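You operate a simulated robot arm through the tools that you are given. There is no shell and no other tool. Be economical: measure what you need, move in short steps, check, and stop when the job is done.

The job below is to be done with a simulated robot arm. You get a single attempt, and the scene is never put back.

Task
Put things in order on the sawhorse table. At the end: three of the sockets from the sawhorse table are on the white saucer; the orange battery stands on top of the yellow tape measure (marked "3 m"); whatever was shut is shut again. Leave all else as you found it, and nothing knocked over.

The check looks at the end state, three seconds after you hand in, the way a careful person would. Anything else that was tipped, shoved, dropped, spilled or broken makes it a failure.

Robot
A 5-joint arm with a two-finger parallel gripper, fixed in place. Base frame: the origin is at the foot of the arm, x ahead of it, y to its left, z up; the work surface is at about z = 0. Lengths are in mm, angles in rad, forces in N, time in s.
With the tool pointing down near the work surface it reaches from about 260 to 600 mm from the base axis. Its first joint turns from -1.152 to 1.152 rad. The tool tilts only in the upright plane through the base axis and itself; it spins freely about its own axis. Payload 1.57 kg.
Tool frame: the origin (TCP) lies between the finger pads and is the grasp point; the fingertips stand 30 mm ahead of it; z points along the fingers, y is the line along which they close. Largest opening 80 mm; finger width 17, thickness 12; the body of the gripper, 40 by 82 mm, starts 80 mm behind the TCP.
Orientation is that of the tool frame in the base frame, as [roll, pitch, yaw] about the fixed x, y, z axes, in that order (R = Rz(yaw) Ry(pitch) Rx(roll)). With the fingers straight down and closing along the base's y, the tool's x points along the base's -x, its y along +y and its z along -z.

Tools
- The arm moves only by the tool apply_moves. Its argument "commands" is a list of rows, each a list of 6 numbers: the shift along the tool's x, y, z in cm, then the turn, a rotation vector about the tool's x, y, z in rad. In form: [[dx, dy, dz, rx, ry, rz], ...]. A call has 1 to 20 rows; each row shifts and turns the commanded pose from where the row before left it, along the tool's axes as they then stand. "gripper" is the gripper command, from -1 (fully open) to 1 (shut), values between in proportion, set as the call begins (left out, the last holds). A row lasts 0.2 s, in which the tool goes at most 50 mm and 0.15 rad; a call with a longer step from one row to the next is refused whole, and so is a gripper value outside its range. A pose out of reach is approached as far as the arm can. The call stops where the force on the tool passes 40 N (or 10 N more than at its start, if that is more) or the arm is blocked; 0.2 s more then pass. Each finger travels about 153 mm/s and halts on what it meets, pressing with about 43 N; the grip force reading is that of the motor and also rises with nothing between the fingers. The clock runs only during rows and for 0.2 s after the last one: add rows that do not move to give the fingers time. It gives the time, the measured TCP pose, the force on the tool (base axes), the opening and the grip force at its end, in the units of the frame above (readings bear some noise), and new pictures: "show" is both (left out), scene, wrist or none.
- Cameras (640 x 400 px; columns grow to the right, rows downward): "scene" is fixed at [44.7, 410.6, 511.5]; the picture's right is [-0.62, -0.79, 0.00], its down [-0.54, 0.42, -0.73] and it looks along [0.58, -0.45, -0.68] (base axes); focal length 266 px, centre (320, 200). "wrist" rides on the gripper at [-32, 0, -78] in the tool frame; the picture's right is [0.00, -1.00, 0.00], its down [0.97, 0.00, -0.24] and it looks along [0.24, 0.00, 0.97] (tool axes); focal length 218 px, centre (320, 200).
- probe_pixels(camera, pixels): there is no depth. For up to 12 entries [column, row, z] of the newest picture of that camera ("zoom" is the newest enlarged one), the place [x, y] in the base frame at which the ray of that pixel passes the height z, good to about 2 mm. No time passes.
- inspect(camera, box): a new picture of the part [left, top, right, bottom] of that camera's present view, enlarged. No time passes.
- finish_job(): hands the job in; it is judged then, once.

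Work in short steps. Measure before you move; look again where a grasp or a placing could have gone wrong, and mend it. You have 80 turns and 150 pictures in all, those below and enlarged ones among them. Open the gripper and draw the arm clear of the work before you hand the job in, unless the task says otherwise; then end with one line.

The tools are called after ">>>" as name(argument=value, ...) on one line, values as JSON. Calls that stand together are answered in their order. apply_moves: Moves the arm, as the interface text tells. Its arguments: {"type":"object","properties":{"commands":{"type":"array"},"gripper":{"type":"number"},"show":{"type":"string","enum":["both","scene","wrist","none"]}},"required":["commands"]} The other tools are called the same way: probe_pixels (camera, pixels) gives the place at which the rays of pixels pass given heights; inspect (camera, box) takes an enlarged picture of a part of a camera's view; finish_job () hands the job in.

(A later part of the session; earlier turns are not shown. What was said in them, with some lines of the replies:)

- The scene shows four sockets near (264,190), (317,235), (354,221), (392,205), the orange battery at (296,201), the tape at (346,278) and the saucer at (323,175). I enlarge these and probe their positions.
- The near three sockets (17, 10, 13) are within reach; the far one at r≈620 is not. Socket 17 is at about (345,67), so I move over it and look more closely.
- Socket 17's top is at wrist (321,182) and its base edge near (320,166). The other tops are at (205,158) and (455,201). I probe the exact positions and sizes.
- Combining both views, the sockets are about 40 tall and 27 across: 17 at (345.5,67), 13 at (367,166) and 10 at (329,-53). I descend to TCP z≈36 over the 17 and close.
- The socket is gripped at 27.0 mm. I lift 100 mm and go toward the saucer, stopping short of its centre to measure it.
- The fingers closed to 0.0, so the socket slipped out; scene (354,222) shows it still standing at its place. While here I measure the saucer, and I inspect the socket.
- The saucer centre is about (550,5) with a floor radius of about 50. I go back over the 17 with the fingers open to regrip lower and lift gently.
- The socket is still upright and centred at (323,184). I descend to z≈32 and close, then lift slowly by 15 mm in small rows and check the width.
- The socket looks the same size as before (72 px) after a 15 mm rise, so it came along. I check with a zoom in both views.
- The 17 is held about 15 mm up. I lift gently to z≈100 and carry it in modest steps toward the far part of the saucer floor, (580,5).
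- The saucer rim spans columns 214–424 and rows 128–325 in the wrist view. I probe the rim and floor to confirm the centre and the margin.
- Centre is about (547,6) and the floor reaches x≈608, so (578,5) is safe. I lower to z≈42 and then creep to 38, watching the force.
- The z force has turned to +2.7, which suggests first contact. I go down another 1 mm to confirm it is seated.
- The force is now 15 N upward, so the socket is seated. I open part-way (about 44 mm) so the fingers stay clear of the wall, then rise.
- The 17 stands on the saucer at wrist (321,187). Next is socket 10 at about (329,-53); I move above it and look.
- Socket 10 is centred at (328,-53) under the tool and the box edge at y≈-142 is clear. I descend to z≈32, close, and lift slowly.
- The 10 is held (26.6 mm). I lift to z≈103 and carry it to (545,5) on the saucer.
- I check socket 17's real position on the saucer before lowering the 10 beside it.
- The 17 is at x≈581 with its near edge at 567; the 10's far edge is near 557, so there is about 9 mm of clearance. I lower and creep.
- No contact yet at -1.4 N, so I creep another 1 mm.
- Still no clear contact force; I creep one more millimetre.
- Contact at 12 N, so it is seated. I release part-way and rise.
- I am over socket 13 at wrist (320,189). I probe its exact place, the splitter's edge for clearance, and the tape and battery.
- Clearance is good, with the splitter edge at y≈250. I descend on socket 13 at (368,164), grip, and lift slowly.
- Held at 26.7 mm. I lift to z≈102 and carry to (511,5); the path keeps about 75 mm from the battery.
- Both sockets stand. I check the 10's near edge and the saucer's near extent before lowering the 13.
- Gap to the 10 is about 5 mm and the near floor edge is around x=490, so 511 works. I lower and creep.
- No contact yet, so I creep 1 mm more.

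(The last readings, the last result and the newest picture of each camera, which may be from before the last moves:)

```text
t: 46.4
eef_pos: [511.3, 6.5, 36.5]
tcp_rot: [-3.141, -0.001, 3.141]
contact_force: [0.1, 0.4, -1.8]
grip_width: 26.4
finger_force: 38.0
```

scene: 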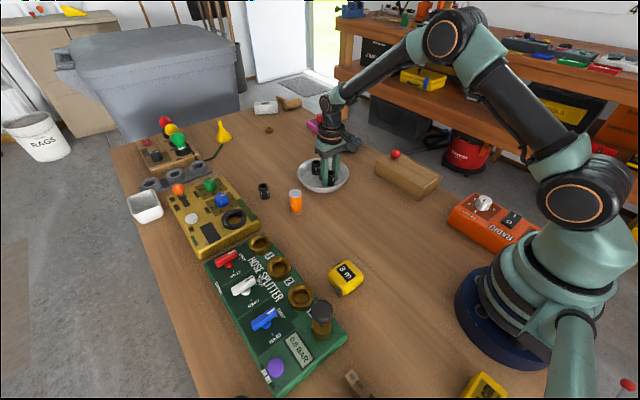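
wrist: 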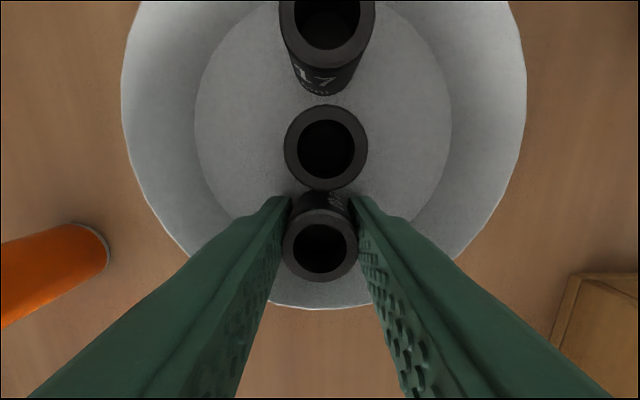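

Still free; another 1 mm.

>>> apply_moves(commands=[[0, 0, 0.1, 0, 0, 0], [0, 0, 0, 0, 0, 0]], show="none")

```text
t: 47.0
eef_pos: [511.1, 6.0, 36.5]
tcp_rot: [3.14, 0.001, -3.14]
contact_force: [-0.7, -0.5, -1.4]
grip_width: 26.8
finger_force: 37.7
```

>>> apply_moves(commands=[[0, 0, 0.08, 0, 0, 0], [0, 0, 0, 0, 0, 0]], show="wrist")

```text
t: 47.6
eef_pos: [510.8, 6.4, 34.6]
tcp_rot: [-3.141, 0.0, -3.14]
contact_force: [-1.2, -0.1, -0.4]
grip_width: 26.5
finger_force: 37.3
```

wrist: 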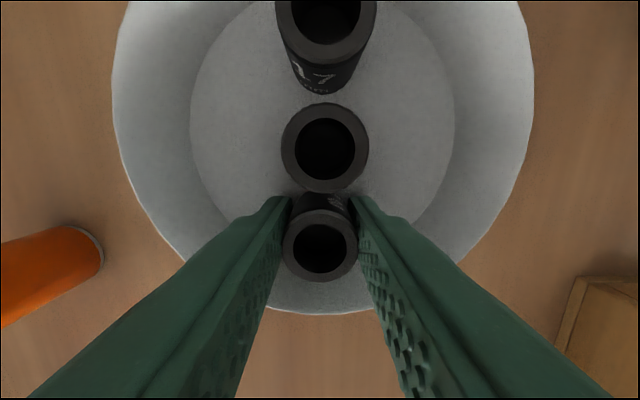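

The force is just turning (x -1.2, z -0.4), as it did right before contact earlier, so under 1 mm remains. I release part-way and rise straight up.

>>> apply_moves(commands=[[0, 0, 0.02, 0, 0, 0], [0, 0, 0, 0, 0, 0], [0, 0, 0, 0, 0, 0]], gripper=-0.1, show="none")

>>> apply_moves(commands=[[0, 0, -0.5, 0, 0, 0], [0, 0, -1, 0, 0, 0], [0, 0, -2, 0, 0, 0], [0, 0, -3, 0, 0, 0], [0, 0, -3, 0, 0, 0], [0, 0, -3, 0, 0, 0], [0, 0, 0, 0, 0, 0]])

```text
t: 48.4
eef_pos: [511.6, 6.6, 36.0]
tcp_rot: [3.14, 0.0, -3.141]
contact_force: [0.1, 0.1, -0.7]
grip_width: 44.1
finger_force: 0.1
```

```text
t: 50.0
eef_pos: [510.7, 6.2, 161.6]
tcp_rot: [3.141, -0.001, -3.141]
contact_force: [0.8, 0.1, 0.1]
grip_width: 43.9
finger_force: 0.0
```

scene: 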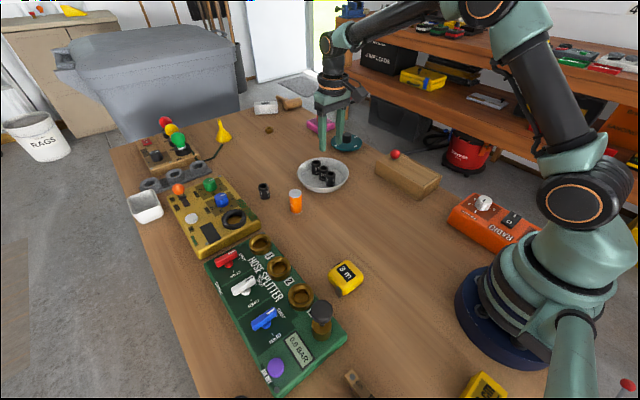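
wrist: 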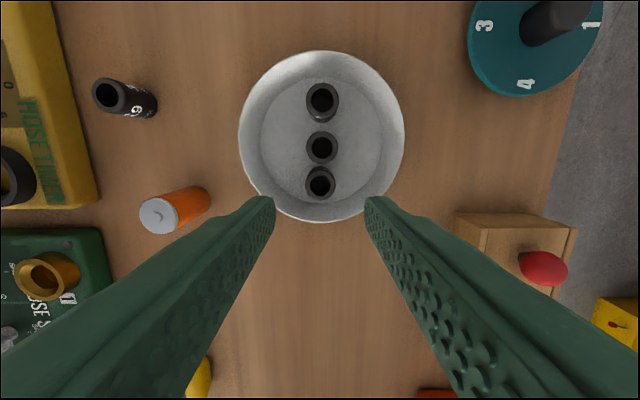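

All three sockets stand on the saucer. I move over the battery at about (485,146) and look.

>>> apply_moves(commands=[[0.52, 2.8, 0, 0, 0, 0], [0.52, 2.8, 0, 0, 0, 0], [0.52, 2.8, 0, 0, 0, 0], [0.52, 2.8, 0, 0, 0, 0], [0.52, 2.8, 0, 0, 0, 0], [0, 0, 0, 0, 0, 0]])

>>> inspect(camera="scene", box=[270, 140, 370, 220])

```text
t: 51.4
eef_pos: [485.6, 146.3, 160.3]
tcp_rot: [-3.142, -0.001, 3.14]
contact_force: [0.1, 0.1, 0.6]
grip_width: 44.0
finger_force: 0.1
```

scene: 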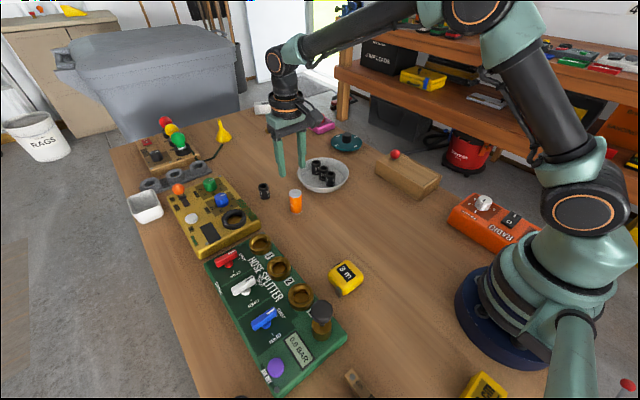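
wrist: 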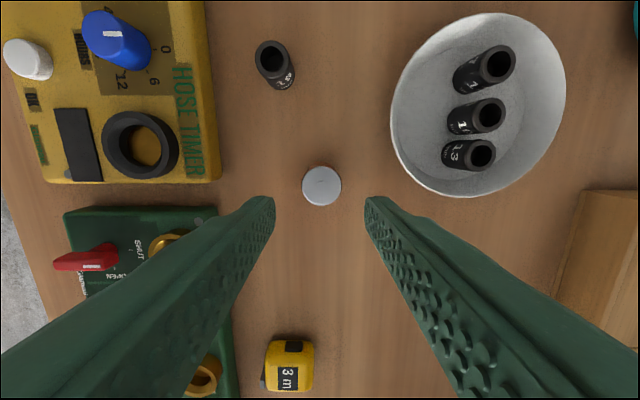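

```text
5.00 times, centred on (320, 180) of scene
```

zoom: 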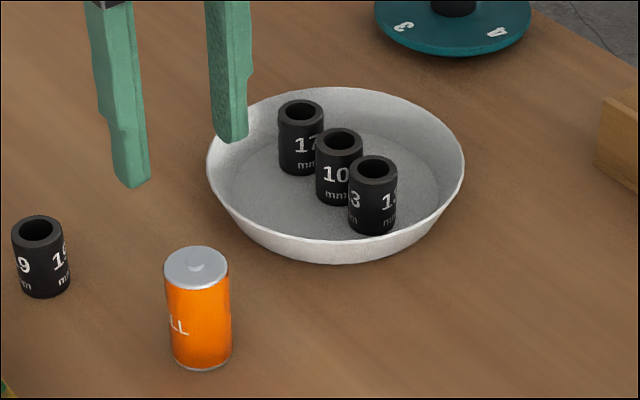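

The sockets stand well in the saucer. The battery cap is at wrist (321,186) and 39 px wide; I probe it.

>>> probe_pixels(camera="wrist", pixels=[[321, 186, 55], [321, 186, 60], [302, 186, 60], [341, 186, 60], [321, 166, 60], [321, 206, 60]])

>>> probe_pixels(camera="scene", pixels=[[295, 194, 50], [295, 194, 55], [295, 194, 60], [296, 213, 0]])

```text
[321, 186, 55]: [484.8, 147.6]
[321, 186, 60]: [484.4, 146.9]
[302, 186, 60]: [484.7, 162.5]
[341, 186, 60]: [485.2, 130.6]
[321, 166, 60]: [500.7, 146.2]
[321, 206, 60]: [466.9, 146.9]
```

```text
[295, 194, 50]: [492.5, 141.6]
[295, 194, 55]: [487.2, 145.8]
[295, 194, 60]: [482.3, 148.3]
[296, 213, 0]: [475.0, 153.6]
```

Battery centre (484.5,147), about 32 across and 58 tall. I open to 60 mm and descend to z≈42, so the tips stay 12 mm above its base for placing on the tape.

>>> apply_moves(commands=[[0.05, 0.05, 3, 0, 0, 0], [0, 0, 3, 0, 0, 0], [0, 0, 3, 0, 0, 0], [0, 0, 1.8, 0, 0, 0], [0, 0, 1, 0, 0, 0], [0, 0, 0, 0, 0, 0]], gripper=-0.5, show="wrist")

```text
t: 52.8
eef_pos: [485.2, 146.1, 42.0]
tcp_rot: [3.141, 0.0, 3.142]
contact_force: [-0.1, 0.2, -0.2]
grip_width: 60.1
finger_force: 0.1
```

wrist: 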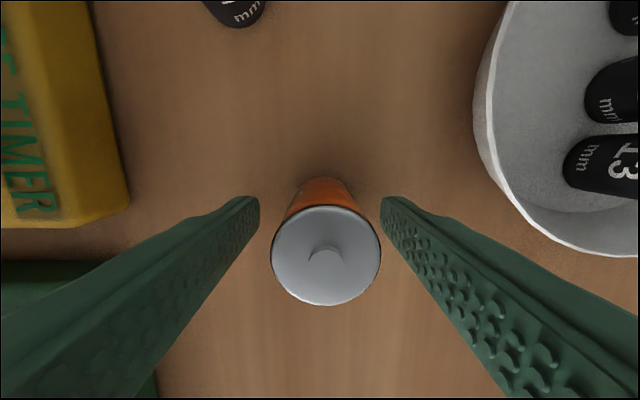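

The battery is slightly right (col 326, about 1.5 mm toward -y). I nudge over, close, and lift slowly.

>>> apply_moves(commands=[[0, -0.15, 0, 0, 0, 0], [0, 0, 0, 0, 0, 0]], show="none")

>>> apply_moves(commands=[[0, 0, 0, 0, 0, 0], [0, 0, 0, 0, 0, 0], [0, 0, 0, 0, 0, 0], [0, 0, 0, 0, 0, 0], [0, 0, -0.2, 0, 0, 0], [0, 0, -0.3, 0, 0, 0], [0, 0, -0.5, 0, 0, 0], [0, 0, -0.5, 0, 0, 0]], gripper=1)

>>> inspect(camera="scene", box=[250, 150, 350, 230])

```text
t: 53.4
eef_pos: [486.3, 146.1, 42.4]
tcp_rot: [3.142, -0.001, -3.141]
contact_force: [1.0, -0.6, 0.3]
grip_width: 60.0
finger_force: 0.1
```

```text
t: 55.2
eef_pos: [486.2, 146.0, 55.9]
tcp_rot: [3.14, 0.0, -3.141]
contact_force: [0.1, 0.3, -1.3]
grip_width: 31.7
finger_force: 40.1
```

scene: 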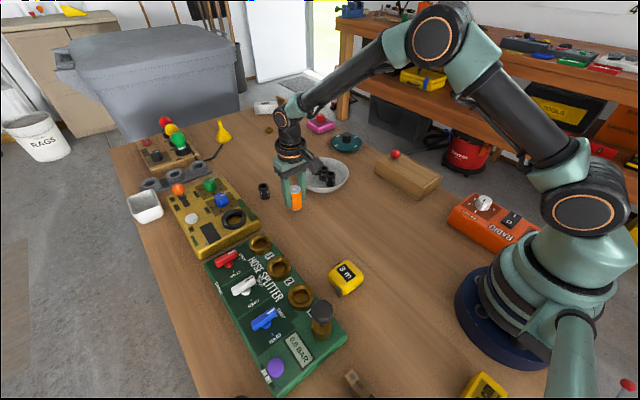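
wrist: 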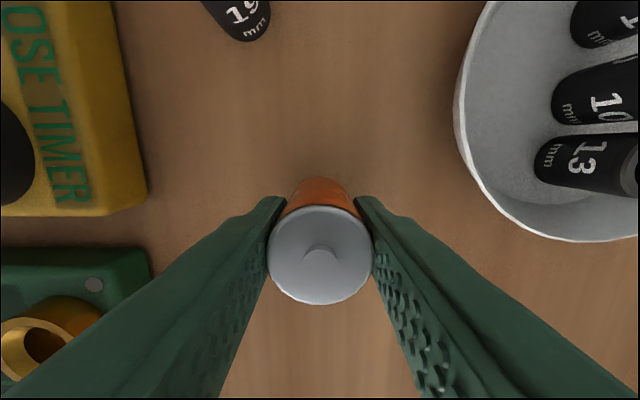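

```text
5.00 times, centred on (300, 190) of scene
```

zoom: 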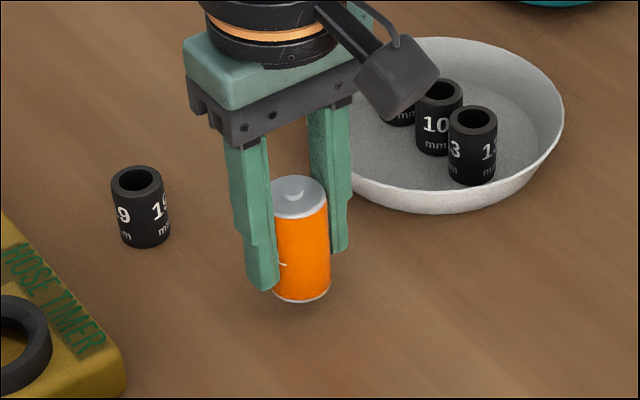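

The battery is held and hangs straight (31.7 mm). Now I locate the tape's top from the scene view: label centre at about (346,273) and its corners, at several heights.

>>> inspect(camera="scene", box=[320, 250, 376, 302])

>>> probe_pixels(camera="scene", pixels=[[346, 272.9, 25], [346, 272.9, 30], [346, 272.9, 35], [346, 272.9, 40]])

```text
7.69 times, centred on (348, 276) of scene
```

zoom: 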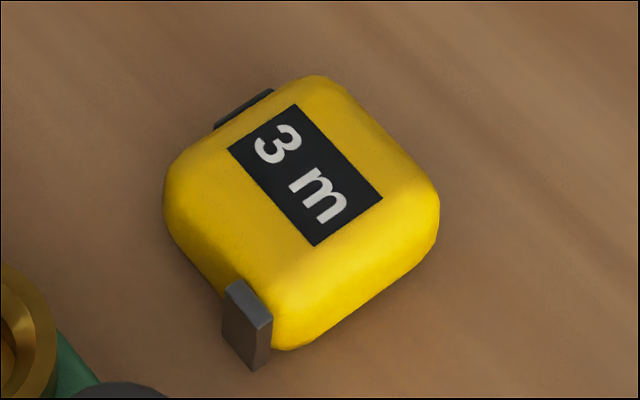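

```text
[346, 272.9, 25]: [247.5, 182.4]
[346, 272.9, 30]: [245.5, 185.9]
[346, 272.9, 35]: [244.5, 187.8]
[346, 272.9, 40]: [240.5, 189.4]
```

Both views put the tape's top centre near (245,186) at a height of about 32. I lift to z≈120 and carry the battery there gently.

>>> apply_moves(commands=[[0, 0, -0.7, 0, 0, 0], [0, 0, -1, 0, 0, 0], [0, 0, -1.3, 0, 0, 0], [0, 0, -1.4, 0, 0, 0], [0, 0, -1.2, 0, 0, 0], [0, 0, -0.6, 0, 0, 0], [0, 0, 0, 0, 0, 0]], show="none")

>>> apply_moves(commands=[[0.5, 0.08, 0, 0, 0, 0], [1.2, 0.2, 0, 0, 0, 0], [2, 0.33, 0, 0, 0, 0], [2, 0.33, 0, 0, 0, 0], [2, 0.33, 0, 0, 0, 0], [2, 0.33, 0, 0, 0, 0], [2, 0.33, 0, 0, 0, 0], [2, 0.33, 0, 0, 0, 0], [2, 0.33, 0, 0, 0, 0], [2, 0.33, 0, 0, 0, 0], [2, 0.33, 0, 0, 0, 0], [2, 0.33, 0, 0, 0, 0], [1.4, 0.23, 0, 0, 0, 0], [0.7, 0.12, 0, 0, 0, 0], [0.3, 0.07, 0, 0, 0, 0], [0, 0, 0, 0, 0, 0]])

>>> inspect(camera="scene", box=[300, 210, 400, 310])

```text
t: 56.8
eef_pos: [485.2, 144.6, 118.4]
tcp_rot: [3.14, -0.001, 3.14]
contact_force: [-0.2, 0.0, -1.2]
grip_width: 31.9
finger_force: 40.5
```

```text
t: 60.2
eef_pos: [244.6, 185.6, 119.4]
tcp_rot: [3.14, 0.0, 3.141]
contact_force: [0.3, 0.4, -1.9]
grip_width: 31.7
finger_force: 40.4
```

scene: 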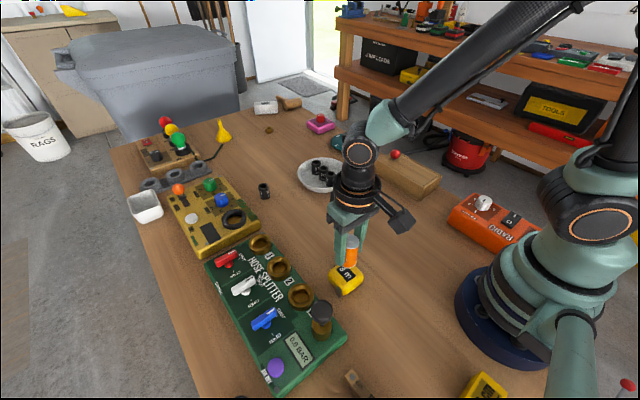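
wrist: 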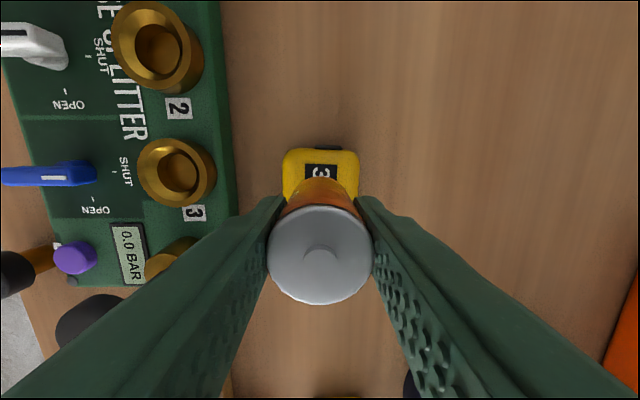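

```text
4.00 times, centred on (350, 260) of scene
```

zoom: 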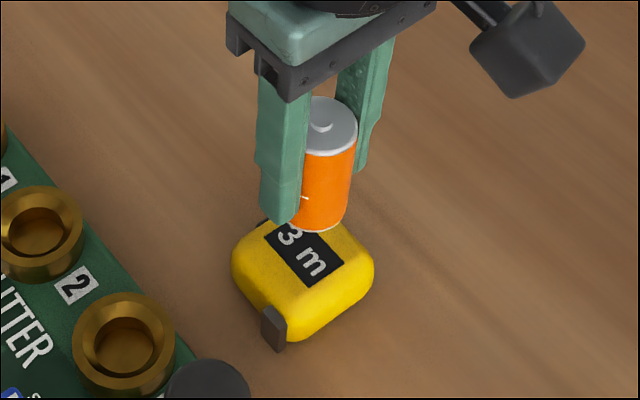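

The tape shows in the wrist view from columns 282–359 with its far edge at row 148. I probe those edges to check centring.

>>> probe_pixels(camera="wrist", pixels=[[282, 180, 20], [359, 180, 20], [320, 149, 15], [320, 149, 20], [304, 165, 32], [338, 165, 32], [320, 164, 32], [100, 300, 60], [165, 260, 60]])

>>> inspect(camera="wrist", box=[260, 130, 380, 210])

```text
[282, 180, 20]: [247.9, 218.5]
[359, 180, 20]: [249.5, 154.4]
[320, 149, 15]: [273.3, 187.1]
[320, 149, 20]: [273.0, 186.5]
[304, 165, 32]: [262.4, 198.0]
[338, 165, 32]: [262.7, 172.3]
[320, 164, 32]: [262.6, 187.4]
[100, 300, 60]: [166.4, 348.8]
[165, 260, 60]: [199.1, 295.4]
```

```text
5.00 times, centred on (320, 170) of wrist
```

zoom: 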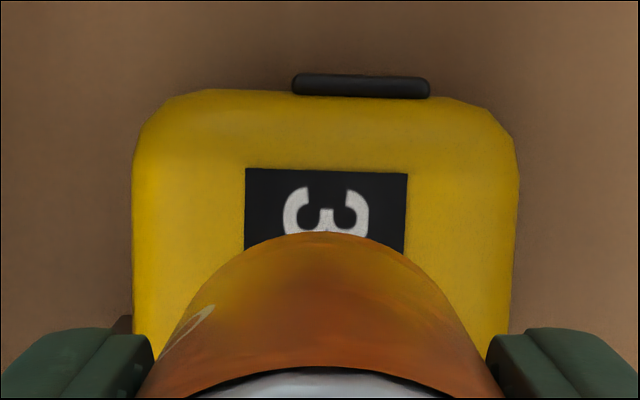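

The tape spans y 154–218 and reaches x≈273, so its centre is about (243,186.5). I nudge 1.5 mm and lower to z≈79.

>>> apply_moves(commands=[[0.15, 0.07, 0.5, 0, 0, 0], [0, 0, 1, 0, 0, 0], [0, 0, 1.2, 0, 0, 0], [0, 0, 0.8, 0, 0, 0], [0, 0, 0.4, 0, 0, 0], [0, 0, 0.1, 0, 0, 0], [0, 0, 0, 0, 0, 0]], show="scene")

>>> inspect(camera="scene", box=[310, 230, 390, 310])

```text
t: 61.8
eef_pos: [242.0, 186.7, 78.7]
tcp_rot: [3.141, 0.001, -3.142]
contact_force: [0.3, 0.6, -1.5]
grip_width: 31.7
finger_force: 40.0
```

scene: 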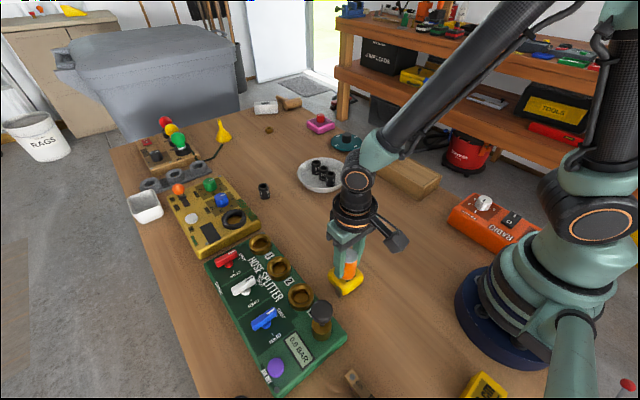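

```text
5.00 times, centred on (350, 270) of scene
```

zoom: 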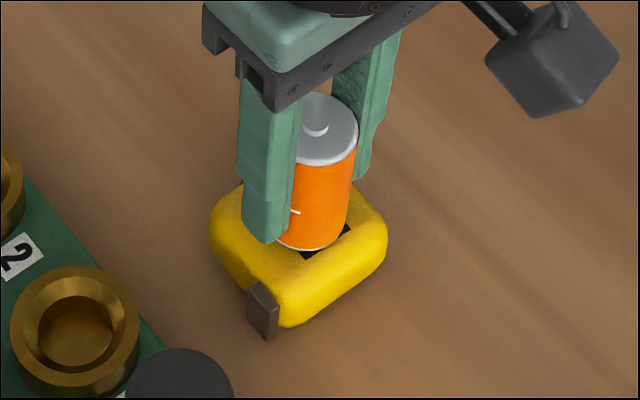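

Battery is a few millimetres above the tape's top, with no contact yet. I creep down 2 mm, then a millimetre at a time.

>>> apply_moves(commands=[[0, 0, 0.1, 0, 0, 0], [0, 0, 0.1, 0, 0, 0], [0, 0, 0, 0, 0, 0]], show="none")

>>> apply_moves(commands=[[0, 0, 0.1, 0, 0, 0], [0, 0, 0, 0, 0, 0]], show="none")

```text
t: 62.6
eef_pos: [242.5, 185.5, 77.2]
tcp_rot: [3.142, 0.0, 3.141]
contact_force: [0.4, -0.3, -0.8]
grip_width: 31.9
finger_force: 40.2
```

```text
t: 63.2
eef_pos: [242.3, 185.7, 75.2]
tcp_rot: [3.141, 0.002, 3.141]
contact_force: [0.4, -0.4, -1.4]
grip_width: 31.9
finger_force: 40.2
```

Still free (-1.4 N); I continue by 1 mm.

>>> apply_moves(commands=[[0, 0, 0.1, 0, 0, 0], [0, 0, 0, 0, 0, 0]], show="none")

```text
t: 63.8
eef_pos: [243.5, 185.7, 76.0]
tcp_rot: [-3.141, -0.001, 3.14]
contact_force: [-5.8, -5.7, 28.4]
grip_width: 32.0
finger_force: 40.4
```

Firm contact at 28 N. I back off 0.7 mm to relieve it and open to about 44 mm.

>>> apply_moves(commands=[[0, 0, -0.07, 0, 0, 0], [0, 0, 0, 0, 0, 0]], show="none")

>>> apply_moves(commands=[[0, 0, 0, 0, 0, 0], [0, 0, 0, 0, 0, 0], [0, 0, 0, 0, 0, 0]], gripper=-0.15)

>>> inspect(camera="scene", box=[310, 230, 390, 310])

```text
t: 64.4
eef_pos: [243.1, 187.1, 75.1]
tcp_rot: [3.14, 0.001, 3.141]
contact_force: [1.6, -2.0, 10.2]
grip_width: 32.0
finger_force: 40.0
```

```text
t: 65.2
eef_pos: [243.2, 185.7, 75.4]
tcp_rot: [3.142, 0.0, -3.14]
contact_force: [-0.5, 0.8, 0.4]
grip_width: 45.9
finger_force: 0.1
```

scene: 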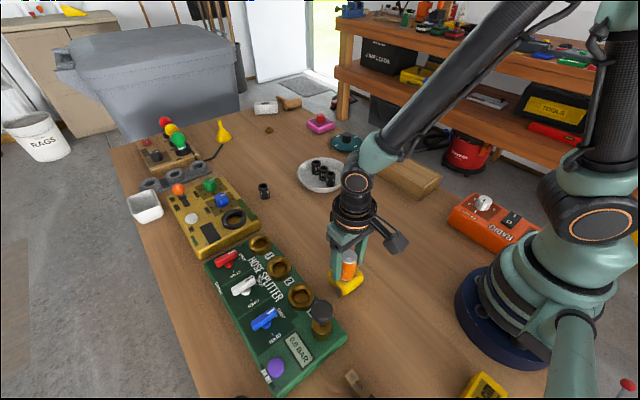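
wrist: 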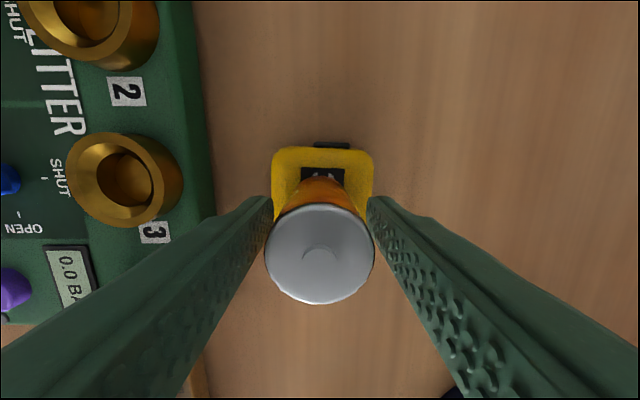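

```text
5.00 times, centred on (350, 270) of scene
```

zoom: 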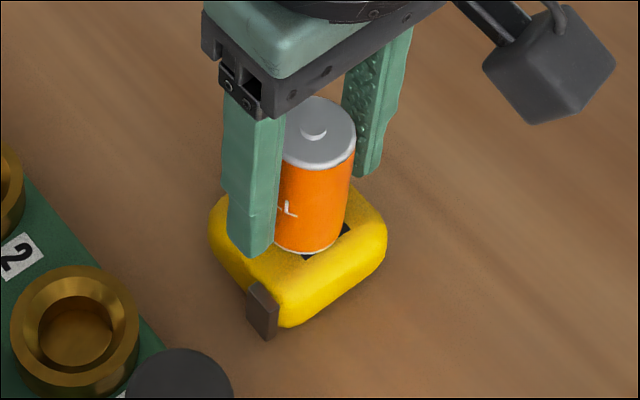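

The battery stands upright and free of the fingers. I rise straight up slowly, then draw back to about the start height and position.

>>> apply_moves(commands=[[0, 0, -0.5, 0, 0, 0], [0, 0, -1, 0, 0, 0], [0, 0, -2, 0, 0, 0], [0, 0, -3, 0, 0, 0], [0, 0, -3, 0, 0, 0], [0, 0, -3, 0, 0, 0], [0, 0, -3, 0, 0, 0], [-3.5, -0.8, -1.5, 0, 0, 0], [-4, -0.9, -1.5, 0, 0, 0], [-4, -0.9, -1.5, 0, 0, 0], [-4, -0.9, 0, 0, 0, 0], [0, 0, 0, 0, 0, 0]])

>>> inspect(camera="scene", box=[250, 140, 410, 310])

>>> apply_moves(commands=[[0, 0, 0, 0, 0, 0], [0, 0, 0, 0, 0, 0]], gripper=-1, show="wrist")

```text
t: 67.8
eef_pos: [397.9, 151.5, 276.4]
tcp_rot: [-3.14, 0.0, -3.141]
contact_force: [0.9, 0.0, 0.1]
grip_width: 45.8
finger_force: 0.0
```

scene: 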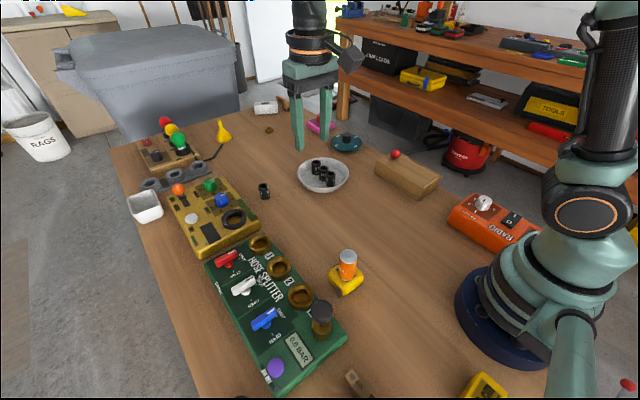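
wrist: 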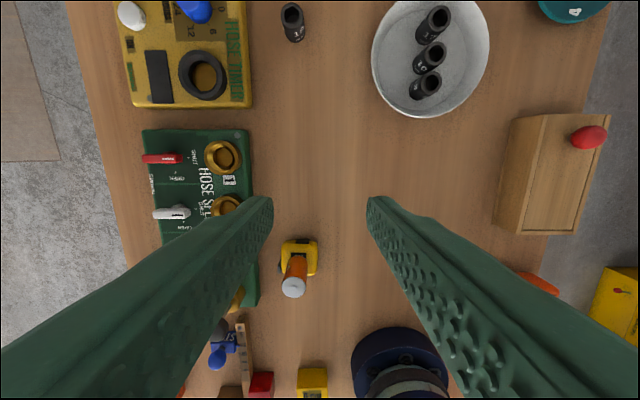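

```text
2.35 times, centred on (330, 225) of scene
```

zoom: 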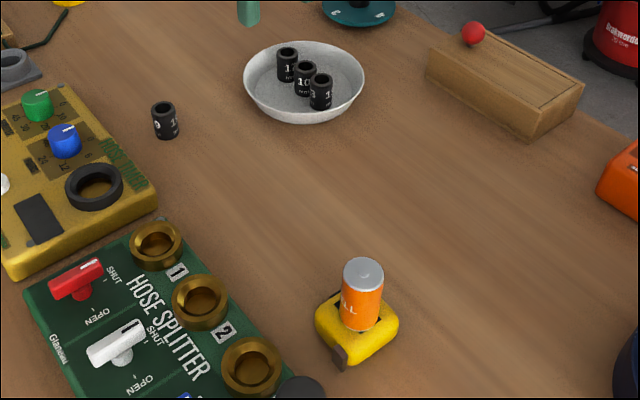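

```text
t: 68.4
eef_pos: [397.5, 150.5, 275.7]
tcp_rot: [-3.141, 0.0, -3.141]
contact_force: [0.7, 0.8, 0.3]
grip_width: 80.2
finger_force: 0.0
```

wrist: 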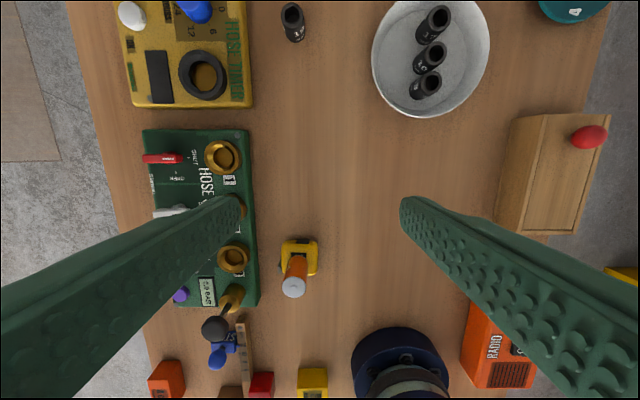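

Three sockets stand on the saucer, the battery stands on the tape, and the fourth socket, box and other items are where they were. The gripper is open and clear, so I hand in.

>>> finish_job()

```text
The job is handed in.
```

Job handed in: sockets 17, 10 and 13 stand on the white saucer and the orange battery stands on the yellow 3 m tape measure; I opened nothing, and the last pictures show nothing else moved or knocked over.
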